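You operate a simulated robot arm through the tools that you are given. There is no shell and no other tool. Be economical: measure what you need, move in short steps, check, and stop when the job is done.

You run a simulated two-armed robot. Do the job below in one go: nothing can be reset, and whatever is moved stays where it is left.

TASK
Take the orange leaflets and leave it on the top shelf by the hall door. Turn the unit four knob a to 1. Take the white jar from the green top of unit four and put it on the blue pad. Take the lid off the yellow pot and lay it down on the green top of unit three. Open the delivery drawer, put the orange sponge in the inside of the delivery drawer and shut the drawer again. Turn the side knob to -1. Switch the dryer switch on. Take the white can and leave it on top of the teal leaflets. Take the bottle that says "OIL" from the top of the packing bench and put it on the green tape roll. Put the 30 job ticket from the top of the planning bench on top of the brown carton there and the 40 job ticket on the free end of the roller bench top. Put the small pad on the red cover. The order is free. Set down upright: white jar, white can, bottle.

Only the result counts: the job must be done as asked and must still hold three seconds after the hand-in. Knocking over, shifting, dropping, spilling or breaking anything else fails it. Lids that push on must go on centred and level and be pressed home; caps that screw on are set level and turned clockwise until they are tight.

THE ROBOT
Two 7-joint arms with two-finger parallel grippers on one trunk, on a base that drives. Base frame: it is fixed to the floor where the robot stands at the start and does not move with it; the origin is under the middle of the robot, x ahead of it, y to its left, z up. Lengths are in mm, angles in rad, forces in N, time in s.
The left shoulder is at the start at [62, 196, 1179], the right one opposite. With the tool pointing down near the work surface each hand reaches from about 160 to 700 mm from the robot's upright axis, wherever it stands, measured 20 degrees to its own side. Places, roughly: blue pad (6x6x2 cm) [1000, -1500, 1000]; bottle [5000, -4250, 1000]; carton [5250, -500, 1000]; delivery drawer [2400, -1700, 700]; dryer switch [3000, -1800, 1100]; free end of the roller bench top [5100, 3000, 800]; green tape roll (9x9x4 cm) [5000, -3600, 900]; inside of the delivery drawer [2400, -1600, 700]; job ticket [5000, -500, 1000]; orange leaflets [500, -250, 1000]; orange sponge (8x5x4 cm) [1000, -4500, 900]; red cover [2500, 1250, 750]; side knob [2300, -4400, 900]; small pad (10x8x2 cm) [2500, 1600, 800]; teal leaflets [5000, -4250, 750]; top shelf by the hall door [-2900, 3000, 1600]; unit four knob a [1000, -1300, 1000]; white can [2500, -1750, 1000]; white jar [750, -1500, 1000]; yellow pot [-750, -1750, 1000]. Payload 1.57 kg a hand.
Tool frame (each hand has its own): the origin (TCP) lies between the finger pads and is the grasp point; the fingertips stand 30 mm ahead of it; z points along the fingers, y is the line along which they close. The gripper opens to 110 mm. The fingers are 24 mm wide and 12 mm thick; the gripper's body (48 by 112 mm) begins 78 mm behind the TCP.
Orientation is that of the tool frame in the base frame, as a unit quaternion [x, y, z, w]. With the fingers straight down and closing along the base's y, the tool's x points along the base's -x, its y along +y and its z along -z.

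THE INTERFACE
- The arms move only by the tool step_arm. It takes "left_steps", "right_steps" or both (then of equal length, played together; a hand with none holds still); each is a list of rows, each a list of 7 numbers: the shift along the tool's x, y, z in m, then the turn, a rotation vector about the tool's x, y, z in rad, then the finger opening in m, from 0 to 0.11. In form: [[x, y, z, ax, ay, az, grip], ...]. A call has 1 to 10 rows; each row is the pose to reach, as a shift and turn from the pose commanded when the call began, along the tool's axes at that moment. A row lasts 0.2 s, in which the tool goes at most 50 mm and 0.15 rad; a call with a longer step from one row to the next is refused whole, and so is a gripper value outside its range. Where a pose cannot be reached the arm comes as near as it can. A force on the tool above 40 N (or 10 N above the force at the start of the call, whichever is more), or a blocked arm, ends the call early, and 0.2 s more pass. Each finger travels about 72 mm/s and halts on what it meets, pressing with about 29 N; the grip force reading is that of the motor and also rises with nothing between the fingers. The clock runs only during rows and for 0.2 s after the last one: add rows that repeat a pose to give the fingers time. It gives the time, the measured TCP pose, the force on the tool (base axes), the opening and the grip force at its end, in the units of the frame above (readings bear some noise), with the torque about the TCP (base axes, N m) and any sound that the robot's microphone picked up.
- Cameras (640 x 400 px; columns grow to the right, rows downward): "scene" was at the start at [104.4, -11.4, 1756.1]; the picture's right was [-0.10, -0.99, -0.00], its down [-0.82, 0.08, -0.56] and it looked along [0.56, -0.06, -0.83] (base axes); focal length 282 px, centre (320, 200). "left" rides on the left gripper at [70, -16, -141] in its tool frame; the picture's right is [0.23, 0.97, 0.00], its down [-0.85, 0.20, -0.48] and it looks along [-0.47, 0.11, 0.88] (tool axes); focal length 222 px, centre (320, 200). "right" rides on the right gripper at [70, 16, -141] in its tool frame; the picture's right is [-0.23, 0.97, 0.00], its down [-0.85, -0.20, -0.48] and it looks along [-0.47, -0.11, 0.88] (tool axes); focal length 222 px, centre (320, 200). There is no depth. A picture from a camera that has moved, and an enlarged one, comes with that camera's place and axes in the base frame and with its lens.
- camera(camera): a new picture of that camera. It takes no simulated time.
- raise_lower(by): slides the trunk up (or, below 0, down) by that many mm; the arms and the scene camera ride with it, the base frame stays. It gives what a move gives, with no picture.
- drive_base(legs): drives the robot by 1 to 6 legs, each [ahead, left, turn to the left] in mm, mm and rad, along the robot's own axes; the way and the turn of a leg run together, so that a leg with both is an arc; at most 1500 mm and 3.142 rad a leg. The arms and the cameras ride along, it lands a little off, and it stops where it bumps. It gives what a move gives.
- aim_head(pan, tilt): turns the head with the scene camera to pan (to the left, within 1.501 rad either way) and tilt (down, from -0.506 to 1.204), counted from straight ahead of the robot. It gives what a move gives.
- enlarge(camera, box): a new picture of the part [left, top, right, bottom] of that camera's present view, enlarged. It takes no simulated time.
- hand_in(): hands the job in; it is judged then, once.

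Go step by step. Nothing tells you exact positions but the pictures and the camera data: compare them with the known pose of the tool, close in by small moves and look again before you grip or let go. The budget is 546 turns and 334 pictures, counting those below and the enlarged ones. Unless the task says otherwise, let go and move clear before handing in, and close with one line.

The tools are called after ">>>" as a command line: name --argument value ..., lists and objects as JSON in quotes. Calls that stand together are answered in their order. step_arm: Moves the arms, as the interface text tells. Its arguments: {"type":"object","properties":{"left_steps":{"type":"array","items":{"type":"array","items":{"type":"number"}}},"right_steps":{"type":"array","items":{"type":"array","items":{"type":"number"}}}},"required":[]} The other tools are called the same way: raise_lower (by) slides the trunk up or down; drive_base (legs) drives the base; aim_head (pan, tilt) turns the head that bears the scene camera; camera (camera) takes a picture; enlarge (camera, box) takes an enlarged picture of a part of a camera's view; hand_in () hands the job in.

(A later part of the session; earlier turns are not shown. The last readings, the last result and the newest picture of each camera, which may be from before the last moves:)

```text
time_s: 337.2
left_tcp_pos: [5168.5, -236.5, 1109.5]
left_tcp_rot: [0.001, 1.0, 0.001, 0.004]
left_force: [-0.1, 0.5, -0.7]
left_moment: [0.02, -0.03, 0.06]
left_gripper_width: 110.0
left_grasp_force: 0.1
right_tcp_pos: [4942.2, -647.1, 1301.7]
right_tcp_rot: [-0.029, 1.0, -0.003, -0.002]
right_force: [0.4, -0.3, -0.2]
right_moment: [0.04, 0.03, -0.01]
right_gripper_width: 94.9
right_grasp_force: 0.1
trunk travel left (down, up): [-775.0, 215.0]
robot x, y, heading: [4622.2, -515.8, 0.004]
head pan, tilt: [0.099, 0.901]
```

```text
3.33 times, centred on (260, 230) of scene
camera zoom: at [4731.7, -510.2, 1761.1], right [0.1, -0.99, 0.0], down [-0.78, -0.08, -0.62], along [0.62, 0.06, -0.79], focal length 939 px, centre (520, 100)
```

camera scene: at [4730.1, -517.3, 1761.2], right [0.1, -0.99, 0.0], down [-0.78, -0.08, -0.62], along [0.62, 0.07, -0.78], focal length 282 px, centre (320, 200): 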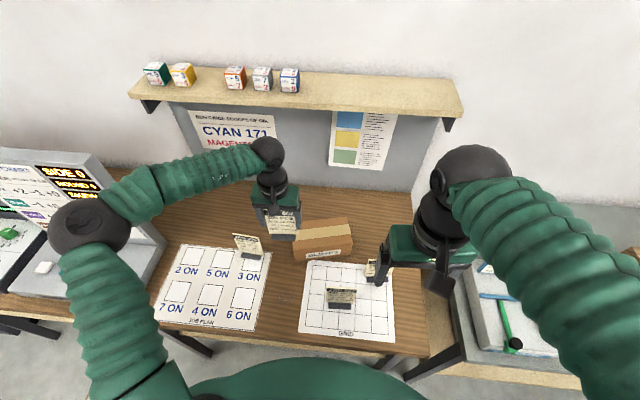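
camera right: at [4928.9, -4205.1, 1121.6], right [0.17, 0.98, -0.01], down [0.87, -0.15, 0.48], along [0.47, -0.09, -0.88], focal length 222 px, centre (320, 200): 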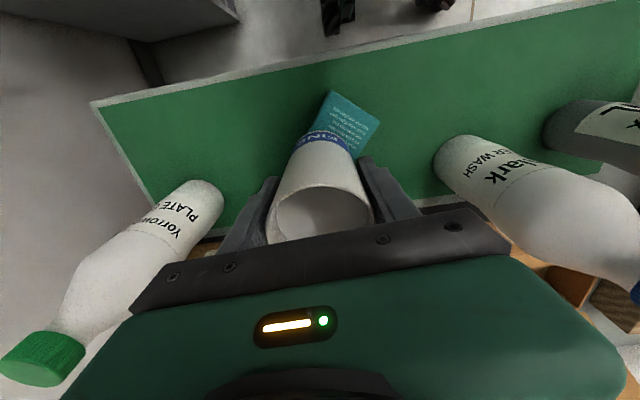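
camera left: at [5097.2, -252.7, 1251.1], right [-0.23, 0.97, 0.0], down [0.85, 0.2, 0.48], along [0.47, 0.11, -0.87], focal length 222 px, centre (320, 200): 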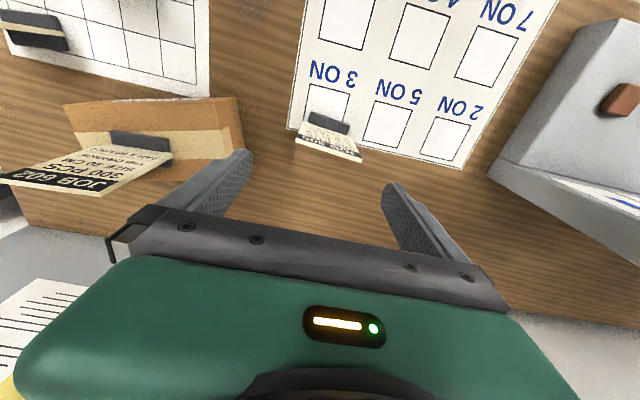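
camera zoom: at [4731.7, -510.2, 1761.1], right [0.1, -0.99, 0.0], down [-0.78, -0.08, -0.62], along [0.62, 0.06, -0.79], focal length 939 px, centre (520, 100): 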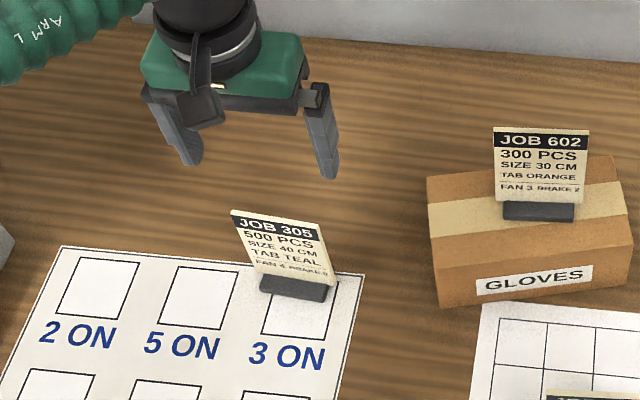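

>>> step_arm --left_steps '[[0.004, 0.009, 0.03, 0, 0, 0, 0.11], [0.004, 0.009, 0.06, 0, 0, 0, 0.11]]'

>>> camera --camera "left"

>>> enlarge --camera "scene" --box '[180, 170, 340, 290]'

```text
time_s: 337.8
left_tcp_pos: [5168.0, -225.4, 1049.9]
left_tcp_rot: [0.0, 1.0, 0.001, 0.003]
left_force: [0.9, -0.7, 0.5]
left_moment: [0.04, 0.0, 0.0]
left_gripper_width: 110.0
left_grasp_force: 0.1
right_tcp_pos: [4943.4, -645.6, 1302.5]
right_tcp_rot: [-0.029, 1.0, -0.004, 0.0]
right_force: [-0.7, 0.6, 0.0]
right_moment: [0.0, 0.03, 0.0]
right_gripper_width: 95.0
right_grasp_force: 0.1
trunk travel left (down, up): [-775.0, 215.0]
robot x, y, heading: [4621.5, -520.9, 0.004]
head pan, tilt: [0.099, 0.901]
```

```text
124 pictures are left
camera left: at [5094.7, -241.8, 1191.1], right [-0.23, 0.97, 0.0], down [0.85, 0.2, 0.48], along [0.47, 0.11, -0.88], focal length 222 px, centre (320, 200)
```

left: 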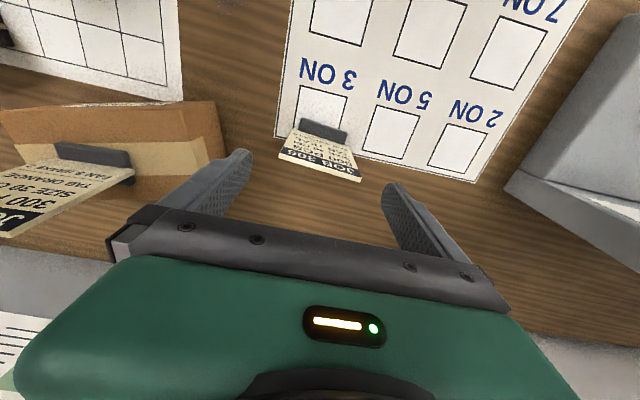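

```text
3.33 times, centred on (260, 230) of scene
camera zoom: at [4731.6, -508.3, 1761.1], right [0.1, -0.99, 0.0], down [-0.78, -0.08, -0.62], along [0.62, 0.06, -0.79], focal length 939 px, centre (520, 100)
```

zoom: 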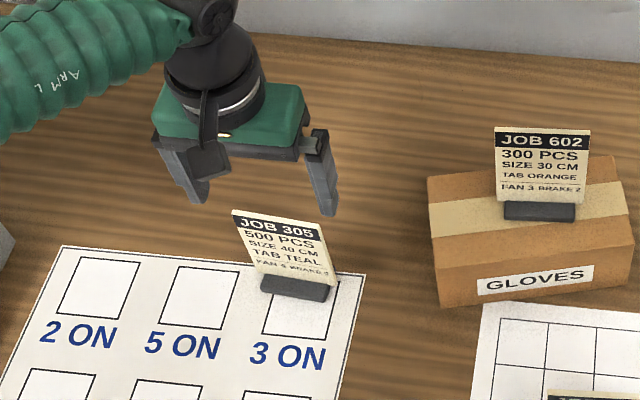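

>>> step_arm --left_steps '[[0.005, -0.0015, 0.03, 0, 0, 0.06, 0.11], [0.005, -0.0015, 0.06, 0, 0, 0.06, 0.11], [0.005, -0.0015, 0.075, 0, 0, 0.06, 0.11]]'

>>> camera --camera "left"

>>> enlarge --camera "scene" --box '[180, 170, 340, 290]'

```text
time_s: 338.6
left_tcp_pos: [5158.9, -227.2, 976.9]
left_tcp_rot: [0.03, 1.0, 0.002, 0.003]
left_force: [0.0, 0.2, 0.1]
left_moment: [0.04, -0.01, 0.01]
left_gripper_width: 109.8
left_grasp_force: 0.1
right_tcp_pos: [4941.4, -646.2, 1301.9]
right_tcp_rot: [-0.028, 1.0, -0.003, -0.001]
right_force: [-0.1, 0.1, 0.4]
right_moment: [0.0, -0.01, 0.0]
right_gripper_width: 94.7
right_grasp_force: 0.0
trunk travel left (down, up): [-775.0, 215.0]
robot x, y, heading: [4622.5, -516.3, 0.002]
head pan, tilt: [0.099, 0.901]
```

```text
122 pictures are left
camera left: at [5086.2, -239.7, 1117.5], right [-0.17, 0.99, 0.0], down [0.86, 0.15, 0.49], along [0.48, 0.08, -0.87], focal length 222 px, centre (320, 200)
```

left: 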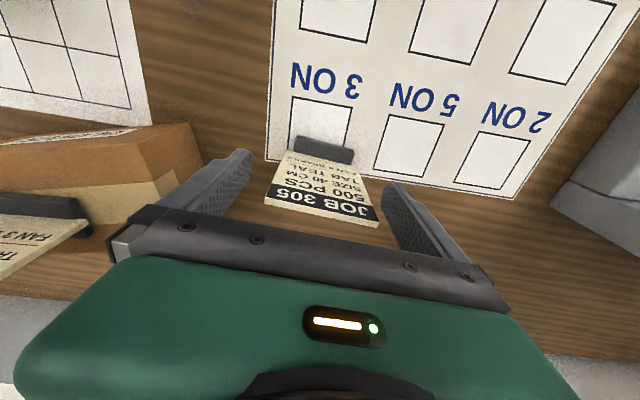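

```text
3.33 times, centred on (260, 230) of scene
camera zoom: at [4730.1, -509.3, 1761.2], right [0.1, -0.99, 0.0], down [-0.78, -0.08, -0.62], along [0.62, 0.06, -0.79], focal length 939 px, centre (520, 100)
```

zoom: 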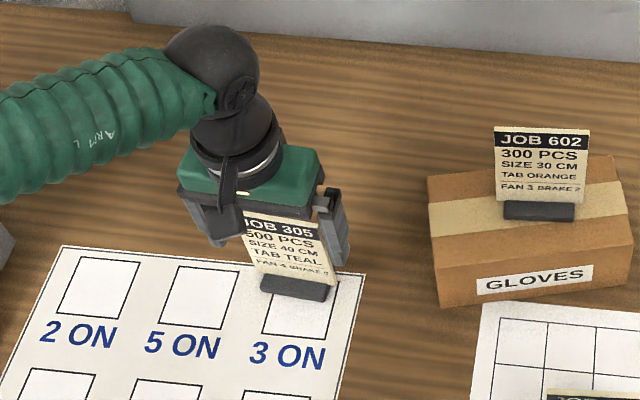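

>>> step_arm --left_steps '[[-0.005, 0.002, 0.0, 0, 0, 0, 0.11], [-0.005, 0.002, 0.02, 0, 0, 0, 0.11], [-0.005, 0.002, 0.035, 0, 0, 0, 0.11]]'

>>> camera --camera "left"

```text
time_s: 339.4
left_tcp_pos: [5165.9, -225.4, 942.8]
left_tcp_rot: [0.031, 1.0, 0.002, 0.003]
left_force: [0.5, 0.1, 0.2]
left_moment: [-0.02, -0.04, 0.02]
left_gripper_width: 110.3
left_grasp_force: 0.0
right_tcp_pos: [4941.5, -646.0, 1301.3]
right_tcp_rot: [-0.029, 1.0, -0.004, 0.0]
right_force: [0.2, -0.7, -0.2]
right_moment: [-0.01, 0.0, 0.0]
right_gripper_width: 94.9
right_grasp_force: 0.1
trunk travel left (down, up): [-775.0, 215.0]
robot x, y, heading: [4620.5, -518.9, -0.0]
head pan, tilt: [0.099, 0.901]
```

```text
120 pictures are left
camera left: at [5092.7, -237.7, 1083.1], right [-0.17, 0.99, 0.0], down [0.86, 0.15, 0.49], along [0.48, 0.08, -0.87], focal length 222 px, centre (320, 200)
```

left: 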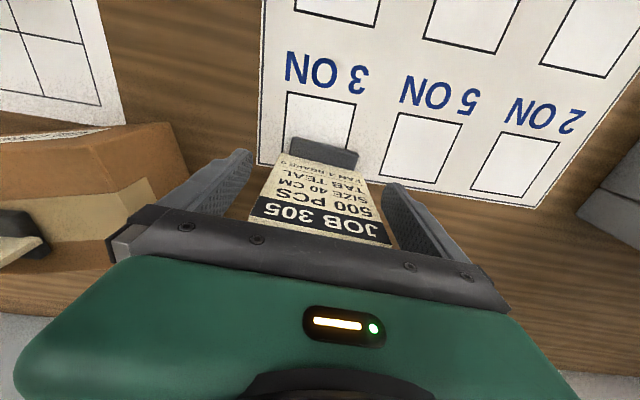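

>>> step_arm --left_steps '[[0, 0, 0, 0, 0, 0, 0.098], [0, 0, 0, 0, 0, 0, 0.088], [0, 0, 0, 0, 0, 0, 0.08], [0, 0, 0, 0, 0, 0, 0.075]]'

>>> step_arm --left_steps '[[0, 0, -0.015, 0, 0, 0, 0.075], [0, 0, -0.05, 0, 0, 0, 0.075], [0, 0, -0.09, 0, 0, 0, 0.075], [0, 0, -0.13, 0, 0, 0, 0.075], [0, 0, -0.17, 0, 0, 0, 0.075], [0.03, 0, -0.2, 0, 0, 0, 0.075], [0.06, 0, -0.23, 0, 0, 0, 0.075], [0.1, 0, -0.23, 0, 0, 0, 0.075], [0.14, 0, -0.23, 0, 0, 0, 0.075], [0.18, 0, -0.23, 0, 0, 0, 0.075]]'

>>> camera --camera "scene"

>>> camera --camera "left"

```text
time_s: 340.4
left_tcp_pos: [5165.4, -225.9, 942.9]
left_tcp_rot: [0.031, 1.0, 0.001, 0.004]
left_force: [1.0, 0.1, -1.1]
left_moment: [-0.02, -0.01, 0.0]
left_gripper_width: 87.9
left_grasp_force: 29.0
right_tcp_pos: [4940.9, -646.1, 1302.4]
right_tcp_rot: [-0.029, 1.0, -0.004, 0.0]
right_force: [-0.3, 0.5, 0.0]
right_moment: [0.0, -0.04, 0.03]
right_gripper_width: 95.0
right_grasp_force: 0.2
trunk travel left (down, up): [-775.0, 215.0]
robot x, y, heading: [4620.4, -518.4, 0.004]
head pan, tilt: [0.099, 0.901]
```

```text
time_s: 342.6
left_tcp_pos: [4980.2, -215.2, 1170.5]
left_tcp_rot: [0.03, 1.0, 0.001, 0.005]
left_force: [-0.5, -0.3, -0.6]
left_moment: [0.01, -0.01, -0.02]
left_gripper_width: 87.5
left_grasp_force: 28.9
right_tcp_pos: [4938.6, -645.0, 1303.3]
right_tcp_rot: [-0.029, 1.0, -0.004, 0.002]
right_force: [-0.2, -0.1, 0.6]
right_moment: [-0.01, 0.0, -0.02]
right_gripper_width: 95.0
right_grasp_force: 0.0
trunk travel left (down, up): [-775.0, 215.0]
robot x, y, heading: [4619.8, -521.2, 0.003]
head pan, tilt: [0.099, 0.901]
```

```text
119 pictures are left
camera scene: at [4724.7, -508.4, 1761.5], right [0.1, -0.99, 0.0], down [-0.78, -0.08, -0.62], along [0.62, 0.06, -0.78], focal length 282 px, centre (320, 200)
```

scene: 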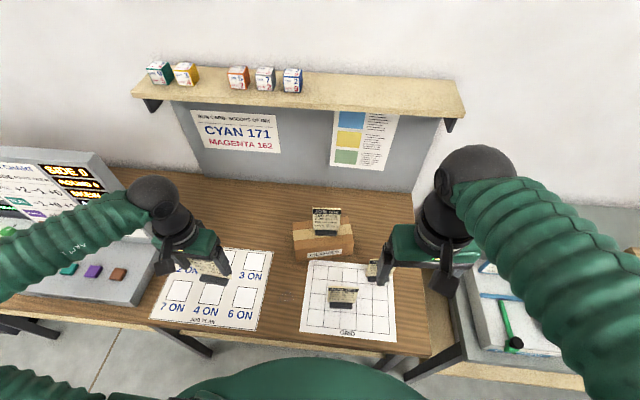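

```text
118 pictures are left
camera left: at [4905.9, -226.7, 1311.7], right [-0.17, 0.99, 0.0], down [0.86, 0.15, 0.49], along [0.48, 0.08, -0.87], focal length 222 px, centre (320, 200)
```

left: 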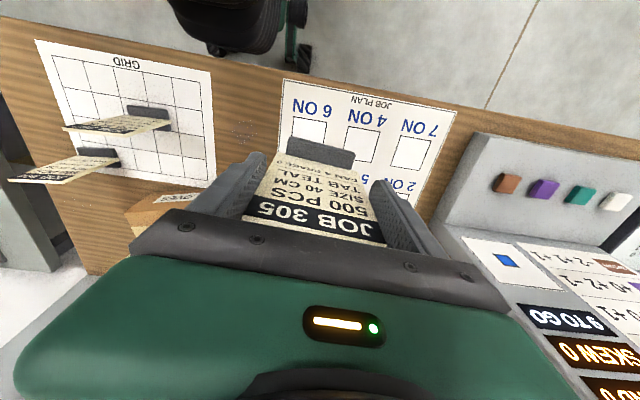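

Ticket 40 is held. I back off and look north toward the roller bench.

>>> drive_base --legs '[[-350, 0, 0]]'

>>> aim_head --pan 1.2 --tilt 0.4

>>> camera --camera "scene"

```text
time_s: 344.9
left_tcp_pos: [4632.6, -216.5, 1169.6]
left_tcp_rot: [0.029, 1.0, 0.002, 0.003]
left_force: [-1.5, 0.6, -0.9]
left_moment: [-0.02, 0.03, -0.05]
left_gripper_width: 87.4
left_grasp_force: 29.6
right_tcp_pos: [4592.7, -648.8, 1302.2]
right_tcp_rot: [-0.03, 1.0, -0.004, -0.002]
right_force: [0.7, -0.1, 0.6]
right_moment: [0.03, 0.0, 0.01]
right_gripper_width: 94.8
right_grasp_force: 0.0
trunk travel left (down, up): [-775.0, 215.0]
robot x, y, heading: [4269.2, -518.8, 0.007]
head pan, tilt: [0.099, 0.901]
```

```text
time_s: 346.2
left_tcp_pos: [4629.7, -217.3, 1169.8]
left_tcp_rot: [0.028, 1.0, 0.002, 0.003]
left_force: [-0.2, -0.3, -0.5]
left_moment: [0.0, 0.02, -0.01]
left_gripper_width: 87.5
left_grasp_force: 29.7
right_tcp_pos: [4590.9, -647.6, 1302.3]
right_tcp_rot: [-0.031, 1.0, -0.003, 0.001]
right_force: [-0.9, 0.4, -0.8]
right_moment: [-0.02, 0.01, 0.01]
right_gripper_width: 94.9
right_grasp_force: 0.0
trunk travel left (down, up): [-775.0, 215.0]
robot x, y, heading: [4267.7, -518.1, 0.007]
head pan, tilt: [1.201, 0.4]
```

```text
117 pictures are left
camera scene: at [4335.9, -432.4, 1804.2], right [0.93, -0.36, 0.0], down [-0.14, -0.37, -0.92], along [0.33, 0.86, -0.39], focal length 282 px, centre (320, 200)
```

scene: 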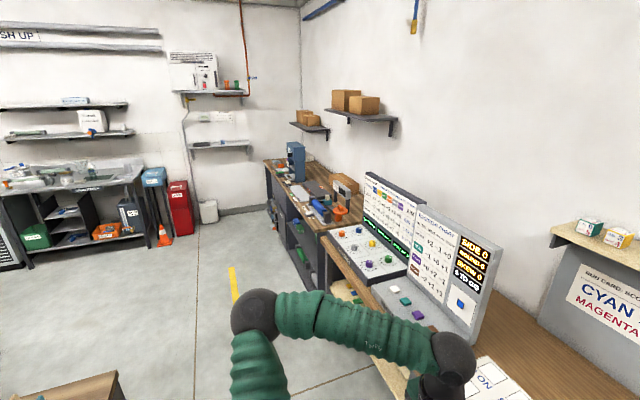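

>>> drive_base --legs '[[170, 0, 0], [0, 1450, 0], [0, 900, 0]]'

>>> aim_head --pan 0.7 --tilt 0.5

>>> camera --camera "scene"

```text
time_s: 358.8
left_tcp_pos: [4817.6, 2104.8, 1171.8]
left_tcp_rot: [0.037, 0.999, 0.003, 0.003]
left_force: [-0.6, -0.8, -1.4]
left_moment: [0.0, 0.01, 0.0]
left_gripper_width: 87.7
left_grasp_force: 29.2
right_tcp_pos: [4773.2, 1674.0, 1302.2]
right_tcp_rot: [-0.024, 1.0, -0.002, 0.001]
right_force: [0.9, 0.4, 0.2]
right_moment: [-0.06, -0.02, 0.0]
right_gripper_width: 95.0
right_grasp_force: 0.1
trunk travel left (down, up): [-775.0, 215.0]
robot x, y, heading: [4457.6, 1809.8, -0.01]
head pan, tilt: [1.201, 0.4]
```

```text
time_s: 359.7
left_tcp_pos: [4818.2, 2107.4, 1171.0]
left_tcp_rot: [0.037, 0.999, 0.002, 0.003]
left_force: [-0.2, -0.7, 0.0]
left_moment: [-0.02, 0.01, -0.01]
left_gripper_width: 87.4
left_grasp_force: 29.0
right_tcp_pos: [4772.9, 1676.8, 1302.2]
right_tcp_rot: [-0.023, 1.0, -0.003, 0.0]
right_force: [-0.1, 1.0, 0.3]
right_moment: [0.04, -0.01, -0.01]
right_gripper_width: 95.1
right_grasp_force: 0.0
trunk travel left (down, up): [-775.0, 215.0]
robot x, y, heading: [4455.9, 1809.3, -0.008]
head pan, tilt: [0.7, 0.499]
```

```text
116 pictures are left
camera scene: at [4556.7, 1866.8, 1795.2], right [0.64, -0.77, 0.0], down [-0.37, -0.31, -0.88], along [0.67, 0.56, -0.48], focal length 282 px, centre (320, 200)
```

scene: 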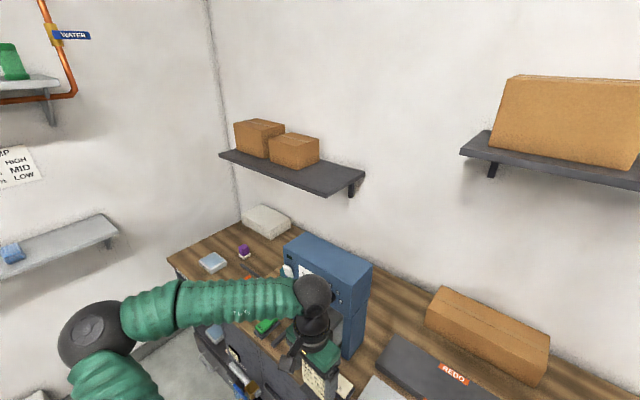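

>>> enlarge --camera "scene" --box '[150, 190, 400, 400]'

>>> camera --camera "left"

```text
1.90 times, centred on (275, 295) of scene
camera zoom: at [4556.7, 1866.8, 1795.2], right [0.64, -0.77, 0.0], down [-0.37, -0.31, -0.88], along [0.67, 0.56, -0.48], focal length 536 px, centre (406, 19)
```

zoom: 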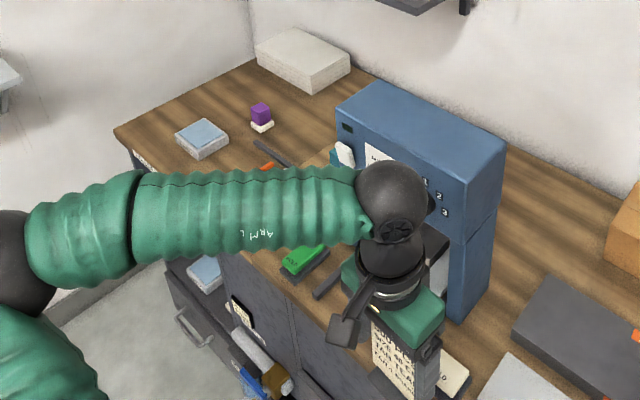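

```text
114 pictures are left
camera left: at [4745.2, 2096.4, 1311.6], right [-0.16, 0.99, 0.0], down [0.86, 0.13, 0.49], along [0.48, 0.08, -0.87], focal length 222 px, centre (320, 200)
```

left: 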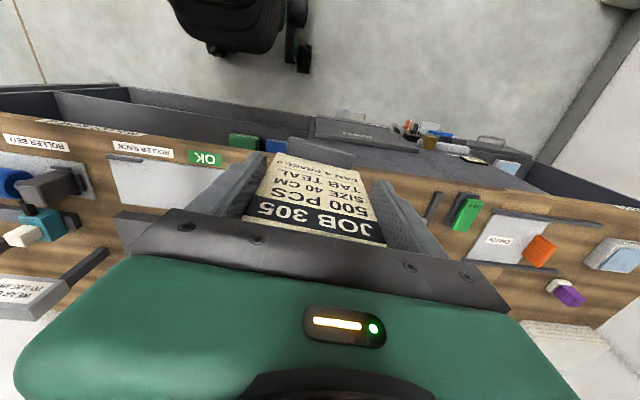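

This is the roller bench; its free end is around [5080, 3000] (beyond the light-blue box and purple piece). I move there.

>>> drive_base --legs '[[0, 870, 0.008], [120, 0, 0]]'

>>> aim_head --pan 0.5 --tilt 0.75

>>> camera --camera "scene"

>>> camera --camera "left"

```text
time_s: 365.2
left_tcp_pos: [4949.4, 2980.3, 1173.2]
left_tcp_rot: [0.042, 0.999, 0.004, 0.005]
left_force: [-0.9, 0.0, -0.7]
left_moment: [0.04, 0.02, -0.01]
left_gripper_width: 87.7
left_grasp_force: 29.7
right_tcp_pos: [4898.2, 2548.5, 1302.1]
right_tcp_rot: [-0.018, 1.0, -0.003, 0.002]
right_force: [0.1, 0.2, -0.6]
right_moment: [0.02, 0.0, -0.01]
right_gripper_width: 95.0
right_grasp_force: 0.1
trunk travel left (down, up): [-775.0, 215.0]
robot x, y, heading: [4586.3, 2692.3, -0.02]
head pan, tilt: [0.7, 0.499]
```

```text
time_s: 365.9
left_tcp_pos: [4953.6, 2981.7, 1170.8]
left_tcp_rot: [0.042, 0.999, 0.002, 0.003]
left_force: [-0.7, -0.4, 0.0]
left_moment: [0.01, 0.01, -0.01]
left_gripper_width: 87.6
left_grasp_force: 29.4
right_tcp_pos: [4903.0, 2551.4, 1301.6]
right_tcp_rot: [-0.017, 1.0, -0.003, -0.001]
right_force: [0.1, 0.2, -0.2]
right_moment: [0.02, 0.0, -0.01]
right_gripper_width: 95.0
right_grasp_force: 0.1
trunk travel left (down, up): [-775.0, 215.0]
robot x, y, heading: [4586.1, 2690.6, -0.018]
head pan, tilt: [0.499, 0.75]
```

```text
113 pictures are left
camera scene: at [4692.5, 2725.9, 1773.2], right [0.46, -0.89, 0.0], down [-0.61, -0.32, -0.73], along [0.65, 0.34, -0.68], focal length 282 px, centre (320, 200)
```

scene: 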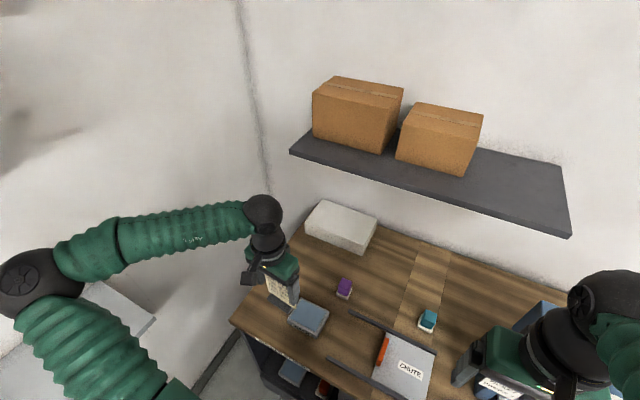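

```text
112 pictures are left
camera left: at [4880.6, 2970.5, 1311.5], right [-0.14, 0.99, 0.0], down [0.87, 0.12, 0.49], along [0.48, 0.07, -0.87], focal length 222 px, centre (320, 200)
```

left: 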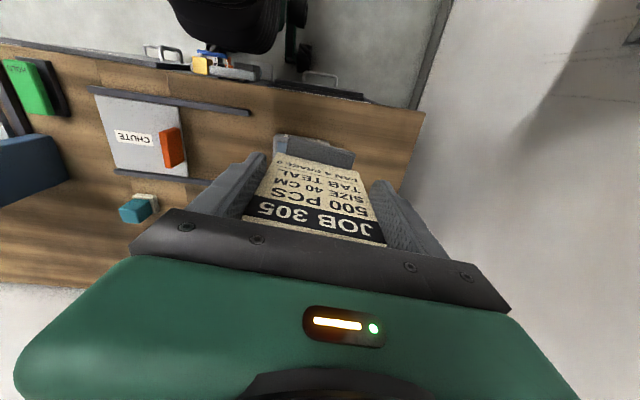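

Free spot chosen at [5110, 3050]. I move the ticket over it and lower part way.

>>> step_arm --left_steps '[[-0.039, 0.02, 0, 0, 0, 0, 0.075], [-0.079, 0.041, 0, 0, 0, 0, 0.075], [-0.118, 0.061, 0, 0, 0, 0, 0.075], [-0.158, 0.0815, 0.0, 0, 0, 0, 0.075], [-0.158, 0.0815, 0.04, 0, 0, 0, 0.075], [-0.158, 0.0815, 0.08, 0, 0, 0, 0.075], [-0.158, 0.0815, 0.12, 0, 0, 0, 0.075], [-0.158, 0.0815, 0.15, 0, 0, 0, 0.075]]'

>>> camera --camera "scene"

>>> camera --camera "left"

```text
time_s: 367.7
left_tcp_pos: [5118.8, 3047.9, 1022.3]
left_tcp_rot: [0.042, 0.999, 0.002, 0.004]
left_force: [0.0, -0.9, -1.3]
left_moment: [-0.01, 0.0, -0.01]
left_gripper_width: 87.8
left_grasp_force: 29.1
right_tcp_pos: [4903.3, 2552.7, 1301.7]
right_tcp_rot: [-0.016, 1.0, -0.003, 0.0]
right_force: [0.1, 0.7, 0.4]
right_moment: [-0.01, 0.0, -0.02]
right_gripper_width: 95.1
right_grasp_force: 0.1
trunk travel left (down, up): [-775.0, 215.0]
robot x, y, heading: [4586.5, 2691.6, -0.018]
head pan, tilt: [0.499, 0.75]
```

```text
111 pictures are left
camera scene: at [4693.9, 2727.3, 1773.0], right [0.46, -0.89, 0.0], down [-0.61, -0.32, -0.73], along [0.65, 0.34, -0.68], focal length 282 px, centre (320, 200)
```

scene: 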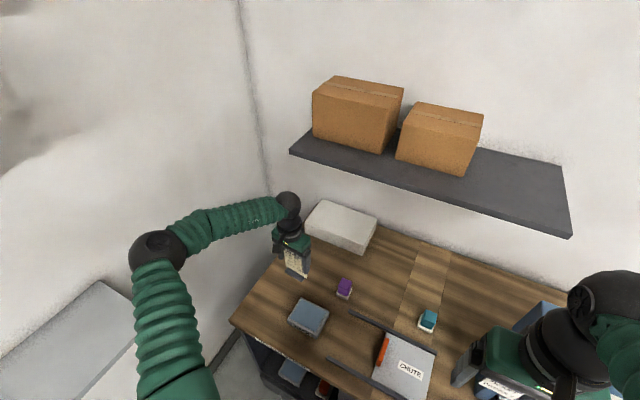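

```text
110 pictures are left
camera left: at [5046.1, 3037.4, 1162.9], right [-0.14, 0.99, 0.0], down [0.87, 0.12, 0.49], along [0.48, 0.07, -0.87], focal length 222 px, centre (320, 200)
```

left: 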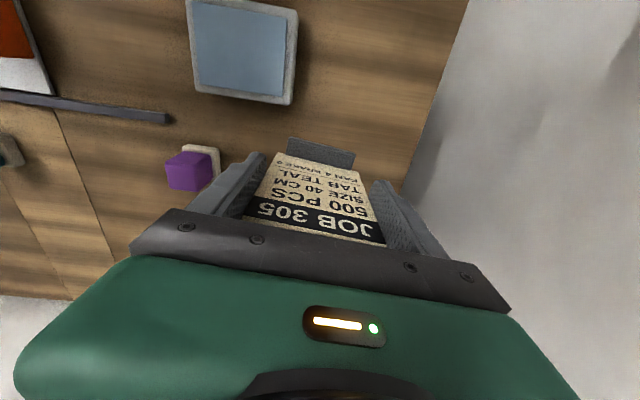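

>>> step_arm --left_steps '[[0, 0, 0.03, 0, 0, 0, 0.075], [0, 0, 0.055, 0, 0, 0, 0.075]]'

>>> enlarge --camera "scene" --box '[220, 190, 380, 330]'

```text
time_s: 368.3
left_tcp_pos: [5119.2, 3050.9, 966.8]
left_tcp_rot: [0.043, 0.999, 0.001, 0.004]
left_force: [0.1, -0.8, -0.2]
left_moment: [-0.01, 0.01, 0.0]
left_gripper_width: 87.7
left_grasp_force: 29.4
right_tcp_pos: [4903.7, 2552.5, 1301.5]
right_tcp_rot: [-0.018, 1.0, -0.004, -0.001]
right_force: [0.3, 0.3, 0.8]
right_moment: [-0.01, -0.02, 0.01]
right_gripper_width: 95.1
right_grasp_force: 0.0
trunk travel left (down, up): [-775.0, 215.0]
robot x, y, heading: [4586.2, 2689.4, -0.018]
head pan, tilt: [0.499, 0.75]
```

```text
2.86 times, centred on (300, 260) of scene
camera zoom: at [4694.5, 2728.1, 1773.0], right [0.46, -0.89, 0.0], down [-0.61, -0.32, -0.73], along [0.65, 0.34, -0.68], focal length 804 px, centre (377, 29)
```

zoom: 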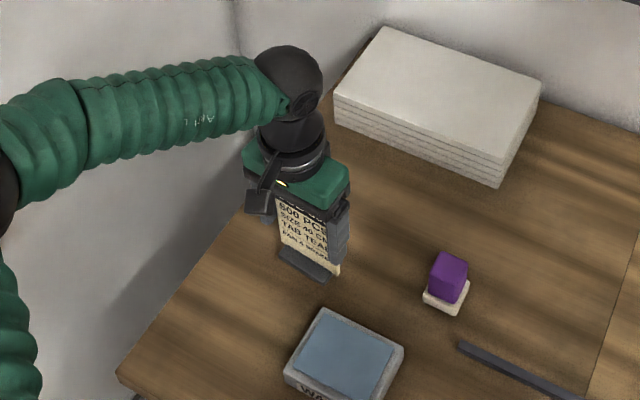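

>>> step_arm --left_steps '[[0, 0, 0.006, 0, 0, 0, 0.075], [0, 0, 0.012, 0, 0, 0, 0.075]]'

>>> step_arm --left_steps '[[0, 0, 0.004, 0, 0, 0, 0.075], [0, 0, 0.008, 0, 0, 0, 0.075]]'

>>> enlarge --camera "scene" --box '[220, 190, 380, 330]'

```text
time_s: 368.9
left_tcp_pos: [5121.0, 3051.5, 954.9]
left_tcp_rot: [0.042, 0.999, 0.002, 0.003]
left_force: [0.3, 0.2, -1.2]
left_moment: [0.02, 0.02, 0.0]
left_gripper_width: 87.6
left_grasp_force: 29.1
right_tcp_pos: [4903.8, 2551.7, 1301.5]
right_tcp_rot: [-0.017, 1.0, -0.004, 0.0]
right_force: [-0.4, -0.9, 0.0]
right_moment: [0.01, 0.02, -0.04]
right_gripper_width: 95.0
right_grasp_force: 0.1
trunk travel left (down, up): [-775.0, 215.0]
robot x, y, heading: [4583.7, 2693.1, -0.017]
head pan, tilt: [0.499, 0.75]
```

```text
time_s: 369.5
left_tcp_pos: [5120.3, 3052.4, 945.7]
left_tcp_rot: [0.043, 0.999, 0.002, 0.003]
left_force: [-1.0, -0.1, -1.2]
left_moment: [-0.02, 0.03, 0.03]
left_gripper_width: 87.7
left_grasp_force: 29.2
right_tcp_pos: [4904.3, 2551.6, 1302.8]
right_tcp_rot: [-0.018, 1.0, -0.003, -0.001]
right_force: [-0.2, -0.2, 0.2]
right_moment: [0.0, 0.02, 0.05]
right_gripper_width: 95.1
right_grasp_force: 0.0
trunk travel left (down, up): [-775.0, 215.0]
robot x, y, heading: [4583.1, 2692.0, -0.022]
head pan, tilt: [0.499, 0.75]
```

```text
2.86 times, centred on (300, 260) of scene
camera zoom: at [4693.6, 2727.4, 1773.0], right [0.46, -0.89, 0.0], down [-0.61, -0.32, -0.73], along [0.65, 0.34, -0.68], focal length 804 px, centre (377, 29)
```

zoom: 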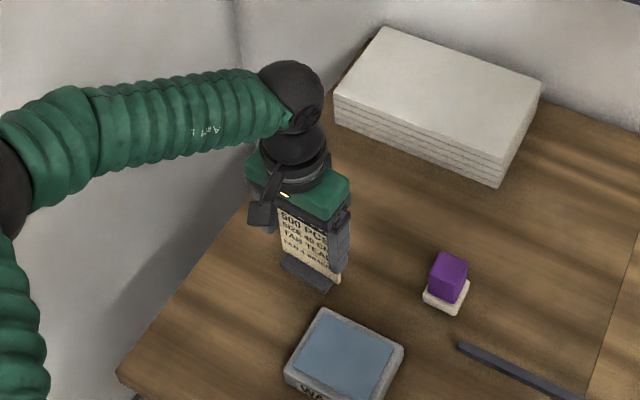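

>>> step_arm --left_steps '[[0, 0, 0.004, 0, 0, 0, 0.075], [0, 0, 0.008, 0, 0, 0, 0.075]]'

>>> step_arm --left_steps '[[0, 0, 0.004, 0, 0, 0, 0.075], [0, 0, 0.008, 0, 0, 0, 0.075]]'

```text
time_s: 370.1
left_tcp_pos: [5120.3, 3050.9, 940.5]
left_tcp_rot: [0.042, 0.999, 0.003, 0.006]
left_force: [0.6, 2.0, 17.6]
left_moment: [-0.43, 0.17, -0.02]
left_gripper_width: 87.6
left_grasp_force: 29.0
right_tcp_pos: [4900.4, 2551.2, 1303.2]
right_tcp_rot: [-0.017, 1.0, -0.003, 0.001]
right_force: [-0.5, -0.1, 0.0]
right_moment: [0.02, -0.01, 0.0]
right_gripper_width: 95.1
right_grasp_force: 0.0
trunk travel left (down, up): [-775.0, 215.0]
robot x, y, heading: [4583.4, 2692.4, -0.013]
head pan, tilt: [0.499, 0.75]
```

```text
time_s: 370.7
left_tcp_pos: [5117.9, 3048.7, 929.6]
left_tcp_rot: [0.043, 0.999, 0.002, 0.002]
left_force: [-4.0, -1.0, 10.9]
left_moment: [-0.45, 0.0, -0.14]
left_gripper_width: 87.7
left_grasp_force: 18.5
right_tcp_pos: [4902.1, 2551.0, 1301.9]
right_tcp_rot: [-0.017, 1.0, -0.003, -0.001]
right_force: [0.3, 0.1, 0.4]
right_moment: [-0.02, 0.03, 0.04]
right_gripper_width: 95.0
right_grasp_force: 0.1
trunk travel left (down, up): [-775.0, 215.0]
robot x, y, heading: [4584.1, 2689.7, -0.018]
head pan, tilt: [0.499, 0.75]
```

Contact made (fingers slid slightly on the card). I open and lift, then check the ticket stands.

>>> step_arm --left_steps '[[0, 0, -0.004, 0, 0, 0, 0.092], [0, 0, -0.004, 0, 0, 0, 0.105], [0, 0, -0.004, 0, 0, 0, 0.108], [0, 0, -0.04, 0, 0, 0, 0.108], [0, 0, -0.08, 0, 0, 0, 0.108], [0, 0, -0.12, 0, 0, 0, 0.108], [0, 0, -0.16, 0, 0, 0, 0.108], [0, 0, -0.2, 0, 0, 0, 0.108]]'

>>> enlarge --camera "scene" --box '[220, 190, 380, 330]'

```text
time_s: 372.5
left_tcp_pos: [5119.0, 3050.2, 1133.9]
left_tcp_rot: [0.043, 0.999, 0.002, 0.003]
left_force: [-0.2, 0.3, 0.4]
left_moment: [-0.05, -0.02, -0.03]
left_gripper_width: 108.1
left_grasp_force: 0.0
right_tcp_pos: [4901.9, 2552.3, 1301.7]
right_tcp_rot: [-0.017, 1.0, -0.004, 0.0]
right_force: [-0.6, -0.5, 0.0]
right_moment: [-0.02, -0.01, 0.01]
right_gripper_width: 94.9
right_grasp_force: 0.2
trunk travel left (down, up): [-775.0, 215.0]
robot x, y, heading: [4586.9, 2693.5, -0.014]
head pan, tilt: [0.499, 0.75]
```

```text
2.86 times, centred on (300, 260) of scene
camera zoom: at [4691.0, 2726.4, 1773.2], right [0.46, -0.89, 0.0], down [-0.61, -0.32, -0.73], along [0.65, 0.34, -0.68], focal length 804 px, centre (377, 29)
```

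zoom: 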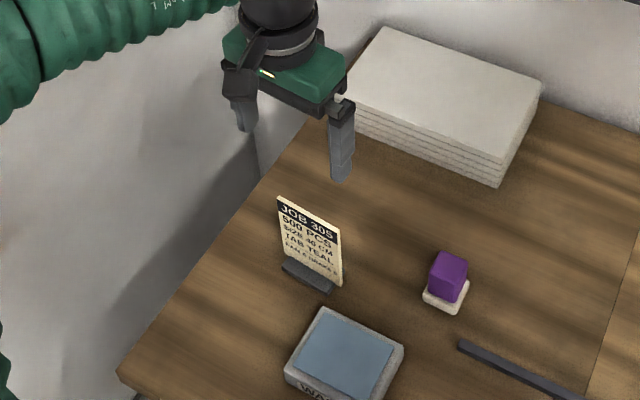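

Ticket 40 stands on the free end. Now the small pad: I back off, move south-west and turn west to look.

>>> drive_base --legs '[[-400, 0, 0], [-100, -800, 0], [0, 0, 3.14]]'

>>> aim_head --pan 0 --tilt 0.4

>>> camera --camera "scene"

```text
time_s: 386.3
left_tcp_pos: [3552.3, 1539.1, 1131.8]
left_tcp_rot: [1.0, -0.03, -0.004, 0.002]
left_force: [-0.1, -0.5, 0.4]
left_moment: [0.03, 0.02, 0.04]
left_gripper_width: 107.9
left_grasp_force: 0.0
right_tcp_pos: [3754.5, 2041.6, 1302.3]
right_tcp_rot: [1.0, 0.03, 0.0, -0.004]
right_force: [-0.4, -0.6, -0.3]
right_moment: [-0.02, 0.01, -0.02]
right_gripper_width: 95.0
right_grasp_force: 0.1
trunk travel left (down, up): [-775.0, 215.0]
robot x, y, heading: [4077.0, 1913.0, -3.137]
head pan, tilt: [0.499, 0.75]
```

```text
time_s: 387.2
left_tcp_pos: [3552.3, 1538.3, 1133.5]
left_tcp_rot: [1.0, -0.029, -0.005, 0.003]
left_force: [0.2, -0.2, -0.1]
left_moment: [-0.03, -0.04, 0.06]
left_gripper_width: 108.2
left_grasp_force: 0.0
right_tcp_pos: [3754.7, 2042.0, 1301.1]
right_tcp_rot: [1.0, 0.03, -0.001, -0.004]
right_force: [0.2, 0.0, 0.5]
right_moment: [0.01, -0.04, -0.02]
right_gripper_width: 95.1
right_grasp_force: 0.0
trunk travel left (down, up): [-775.0, 215.0]
robot x, y, heading: [4072.6, 1912.7, -3.134]
head pan, tilt: [0.0, 0.4]
```

```text
106 pictures are left
camera scene: at [3950.1, 1905.8, 1804.2], right [-0.01, 1.0, 0.0], down [0.39, 0.01, -0.92], along [-0.92, -0.01, -0.39], focal length 282 px, centre (320, 200)
```

scene: 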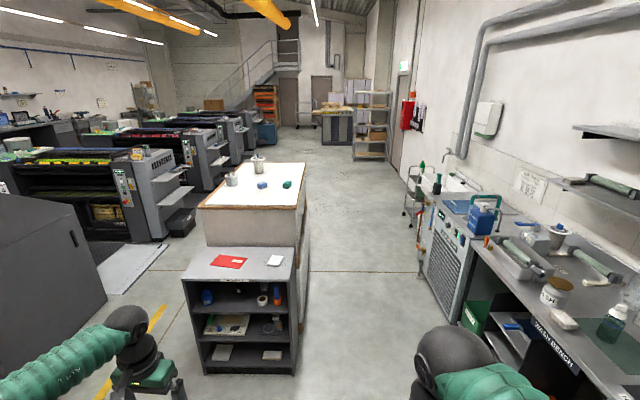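

I see a low cabinet (top z ≈ 750): red cover near [2479, 1317] and white pad near [2458, 1606]. I tuck the left hand and drive up to it.

>>> step_arm --left_steps '[[0.045, 0, -0.02, 0, 0, 0, 0.1], [0.09, 0, -0.04, 0, 0, 0, 0.09], [0.135, 0, -0.06, 0, 0, 0, 0.08], [0.18, 0, -0.08, 0, 0, 0, 0.08], [0.22, -0.02, -0.1, 0, 0, 0, 0.08]]'

>>> drive_base --legs '[[900, 510, 0]]'

>>> aim_head --pan -0.1 --tilt 0.7

>>> camera --camera "scene"

```text
time_s: 388.4
left_tcp_pos: [3777.7, 1546.1, 1230.3]
left_tcp_rot: [1.0, -0.029, -0.004, 0.003]
left_force: [1.0, -0.2, 0.5]
left_moment: [0.01, 0.04, -0.01]
left_gripper_width: 80.2
left_grasp_force: 0.1
right_tcp_pos: [3758.2, 2041.6, 1303.8]
right_tcp_rot: [1.0, 0.03, -0.002, -0.004]
right_force: [0.0, 0.1, -0.3]
right_moment: [0.02, 0.02, -0.01]
right_gripper_width: 95.1
right_grasp_force: 0.1
trunk travel left (down, up): [-775.0, 215.0]
robot x, y, heading: [4078.3, 1911.8, -3.135]
head pan, tilt: [0.0, 0.4]
```

```text
time_s: 393.8
left_tcp_pos: [2858.7, 1042.0, 1230.7]
left_tcp_rot: [0.999, -0.04, -0.004, 0.003]
left_force: [0.3, 0.1, -0.3]
left_moment: [0.02, 0.02, 0.01]
left_gripper_width: 79.8
left_grasp_force: 0.1
right_tcp_pos: [2852.3, 1539.2, 1301.4]
right_tcp_rot: [1.0, 0.019, 0.0, -0.002]
right_force: [0.0, -0.5, -0.4]
right_moment: [-0.03, 0.01, 0.05]
right_gripper_width: 94.9
right_grasp_force: 0.1
trunk travel left (down, up): [-775.0, 215.0]
robot x, y, heading: [3161.7, 1400.7, 3.126]
head pan, tilt: [0.0, 0.4]
```

```text
time_s: 394.6
left_tcp_pos: [2857.0, 1043.6, 1229.9]
left_tcp_rot: [0.999, -0.04, -0.005, 0.003]
left_force: [0.0, -0.2, 0.2]
left_moment: [0.01, -0.01, -0.01]
left_gripper_width: 80.3
left_grasp_force: 0.0
right_tcp_pos: [2851.9, 1538.5, 1300.8]
right_tcp_rot: [1.0, 0.019, 0.0, -0.003]
right_force: [0.2, 0.0, 0.2]
right_moment: [-0.02, 0.0, 0.02]
right_gripper_width: 95.3
right_grasp_force: 0.0
trunk travel left (down, up): [-775.0, 215.0]
robot x, y, heading: [3168.4, 1398.5, 3.131]
head pan, tilt: [-0.099, 0.7]
```

```text
105 pictures are left
camera scene: at [3052.1, 1405.4, 1777.5], right [0.11, 0.99, 0.0], down [0.64, -0.07, -0.76], along [-0.76, 0.09, -0.64], focal length 282 px, centre (320, 200)
```

scene: 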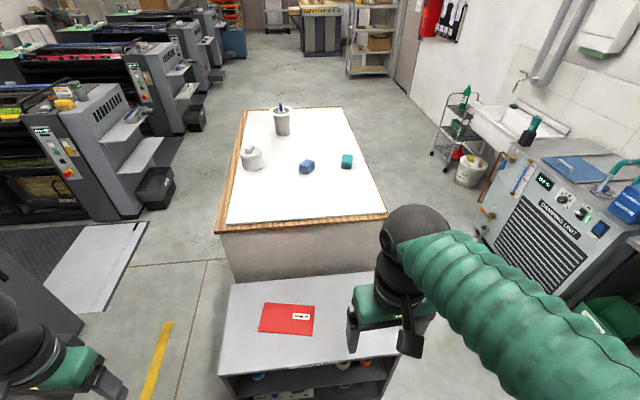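

>>> raise_lower --by -230

>>> camera --camera "right"

>>> camera --camera "scene"

```text
time_s: 397.0
left_tcp_pos: [2857.5, 1042.1, 1000.2]
left_tcp_rot: [0.999, -0.041, -0.004, 0.003]
left_force: [-0.3, 0.2, 0.5]
left_moment: [0.01, 0.0, 0.0]
left_gripper_width: 79.8
left_grasp_force: 0.1
right_tcp_pos: [2851.2, 1538.3, 1071.9]
right_tcp_rot: [1.0, 0.019, 0.0, -0.003]
right_force: [-0.3, -0.1, -0.9]
right_moment: [0.0, -0.01, 0.03]
right_gripper_width: 95.1
right_grasp_force: 0.0
trunk travel left (down, up): [-545.0, 445.0]
robot x, y, heading: [3167.1, 1398.2, 3.129]
head pan, tilt: [-0.099, 0.7]
```

```text
104 pictures are left
camera right: at [2921.5, 1523.8, 1213.4], right [-0.19, -0.98, -0.01], down [-0.86, 0.16, 0.48], along [-0.47, 0.1, -0.88], focal length 222 px, centre (320, 200)
```

right: 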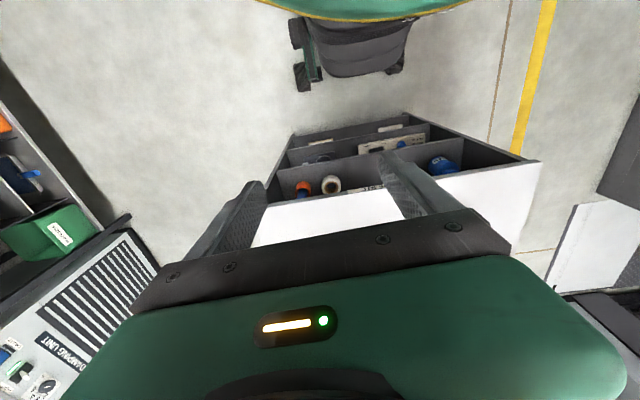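

```text
103 pictures are left
camera scene: at [3052.5, 1405.4, 1547.5], right [0.11, 0.99, 0.0], down [0.64, -0.07, -0.76], along [-0.76, 0.09, -0.64], focal length 282 px, centre (320, 200)
```

scene: 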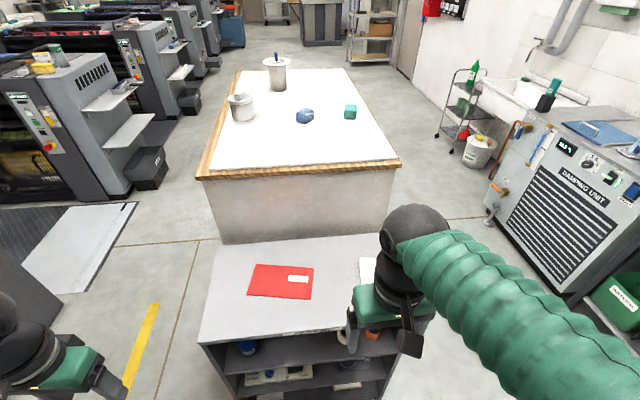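

>>> drive_base --legs '[[170, 0, 0.01]]'

>>> aim_head --pan -0.1 --tilt 0.9

>>> camera --camera "right"

>>> camera --camera "scene"

```text
time_s: 398.5
left_tcp_pos: [2692.5, 1041.2, 1000.0]
left_tcp_rot: [0.999, -0.036, -0.004, 0.002]
left_force: [-0.7, -0.6, 0.4]
left_moment: [-0.01, 0.02, -0.03]
left_gripper_width: 80.0
left_grasp_force: 0.1
right_tcp_pos: [2681.4, 1537.7, 1072.9]
right_tcp_rot: [1.0, 0.024, -0.002, -0.003]
right_force: [-0.6, 0.1, 0.4]
right_moment: [-0.01, -0.02, -0.03]
right_gripper_width: 95.0
right_grasp_force: 0.1
trunk travel left (down, up): [-545.0, 445.0]
robot x, y, heading: [3002.1, 1398.3, 3.139]
head pan, tilt: [-0.099, 0.7]
```

```text
time_s: 399.2
left_tcp_pos: [2692.4, 1040.6, 1000.3]
left_tcp_rot: [0.999, -0.037, -0.004, 0.003]
left_force: [0.5, 0.0, -0.1]
left_moment: [-0.01, 0.0, 0.01]
left_gripper_width: 80.0
left_grasp_force: 0.0
right_tcp_pos: [2681.9, 1537.4, 1072.2]
right_tcp_rot: [1.0, 0.024, -0.001, -0.002]
right_force: [-0.3, 0.0, -0.5]
right_moment: [-0.01, -0.02, 0.01]
right_gripper_width: 95.0
right_grasp_force: 0.1
trunk travel left (down, up): [-545.0, 445.0]
robot x, y, heading: [2999.7, 1402.2, 3.132]
head pan, tilt: [-0.099, 0.901]
```

```text
102 pictures are left
camera right: at [2750.7, 1523.4, 1213.2], right [-0.18, -0.98, -0.01], down [-0.86, 0.16, 0.48], along [-0.47, 0.09, -0.88], focal length 222 px, centre (320, 200)
```

right: 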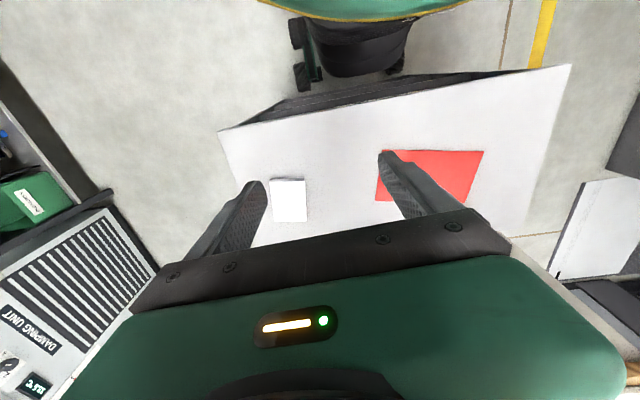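

```text
101 pictures are left
camera scene: at [2892.1, 1404.9, 1531.3], right [0.1, 0.99, 0.0], down [0.78, -0.08, -0.62], along [-0.62, 0.07, -0.78], focal length 282 px, centre (320, 200)
```

scene: 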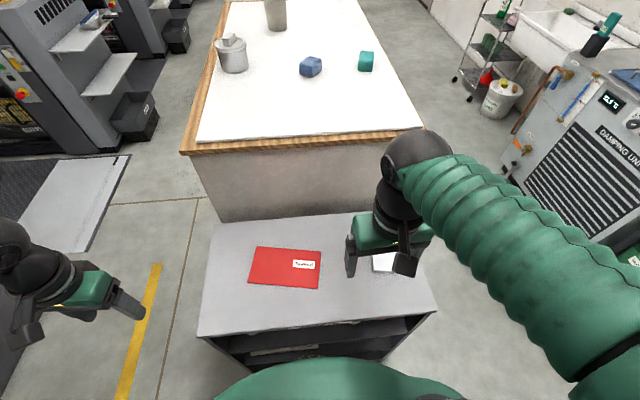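

Pad centre ≈ [2524, 1638] (turned ≈14°), cover centre ≈ [2515, 1348]. I bring the right hand above the pad, yawed to match.

>>> step_arm --right_steps '[[-0.037, -0.026, 0.0, 0, 0, 0.06, 0.11], [-0.075, -0.053, 0.0, 0, 0, 0.12, 0.11], [-0.113, -0.08, 0.01, 0, 0, 0.18, 0.11], [-0.153, -0.1085, 0.02, 0, 0, 0.227, 0.11], [-0.153, -0.1085, 0.06, 0, 0, 0.227, 0.11], [-0.153, -0.1085, 0.1, 0, 0, 0.227, 0.11], [-0.153, -0.1085, 0.15, 0, 0, 0.227, 0.11]]'

>>> camera --camera "right"

>>> enlarge --camera "scene" --box '[300, 180, 460, 300]'

```text
refused: row 4 steps farther than a row can; nothing moved
```

```text
100 pictures are left
camera right: at [2750.7, 1523.4, 1213.2], right [-0.18, -0.98, -0.01], down [-0.86, 0.16, 0.48], along [-0.47, 0.09, -0.88], focal length 222 px, centre (320, 200)
```

right: 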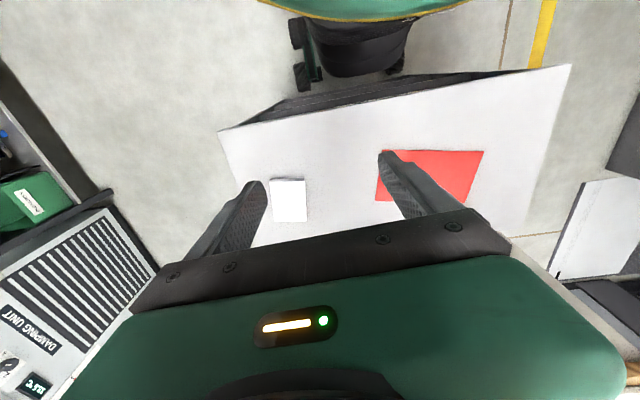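

```text
3.33 times, centred on (380, 240) of scene
camera zoom: at [2892.1, 1404.9, 1531.3], right [0.1, 0.99, 0.0], down [0.78, -0.08, -0.62], along [-0.62, 0.07, -0.78], focal length 939 px, centre (120, 67)
```

zoom: 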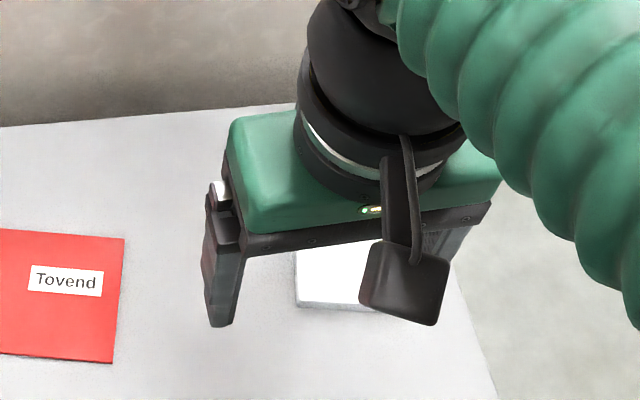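

>>> step_arm --right_steps '[[-0.037, -0.026, 0.0, 0, 0, 0.06, 0.11], [-0.075, -0.053, 0.0, 0, 0, 0.12, 0.11], [-0.113, -0.08, 0.0, 0, 0, 0.18, 0.11], [-0.15, -0.1085, 0.0, 0, 0, 0.227, 0.11], [-0.153, -0.1085, 0.045, 0, 0, 0.227, 0.11], [-0.153, -0.1085, 0.09, 0, 0, 0.227, 0.11], [-0.153, -0.1085, 0.135, 0, 0, 0.227, 0.11]]'

>>> camera --camera "right"

>>> enlarge --camera "scene" --box '[300, 180, 460, 300]'

```text
time_s: 400.8
left_tcp_pos: [2690.8, 1041.1, 999.5]
left_tcp_rot: [0.999, -0.036, -0.004, 0.004]
left_force: [-0.7, -0.8, 0.7]
left_moment: [0.01, -0.03, 0.01]
left_gripper_width: 80.1
left_grasp_force: 0.2
right_tcp_pos: [2521.9, 1640.6, 937.0]
right_tcp_rot: [0.996, -0.09, 0.0, -0.004]
right_force: [-0.2, 0.4, -0.4]
right_moment: [0.04, -0.03, -0.02]
right_gripper_width: 109.9
right_grasp_force: 0.0
trunk travel left (down, up): [-545.0, 445.0]
robot x, y, heading: [2999.8, 1401.0, 3.132]
head pan, tilt: [-0.099, 0.901]
```

```text
98 pictures are left
camera right: at [2587.4, 1611.1, 1078.2], right [-0.4, -0.92, -0.01], down [-0.81, 0.35, 0.48], along [-0.44, 0.2, -0.88], focal length 222 px, centre (320, 200)
```

right: 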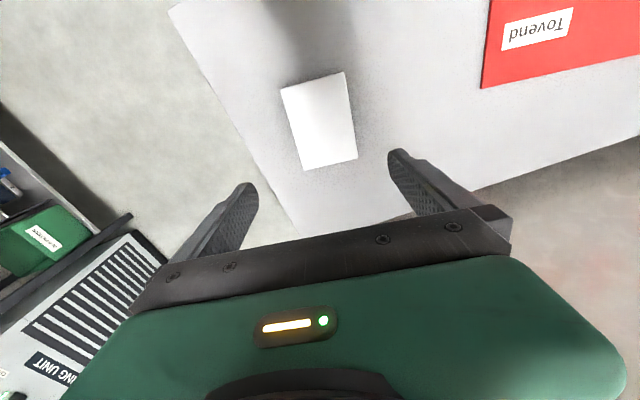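

```text
3.33 times, centred on (380, 240) of scene
camera zoom: at [2889.9, 1405.9, 1531.2], right [0.1, 0.99, 0.0], down [0.78, -0.08, -0.62], along [-0.62, 0.07, -0.79], focal length 939 px, centre (120, 67)
```

zoom: 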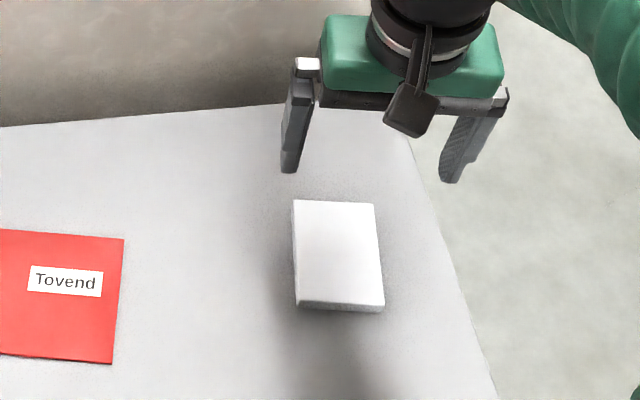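

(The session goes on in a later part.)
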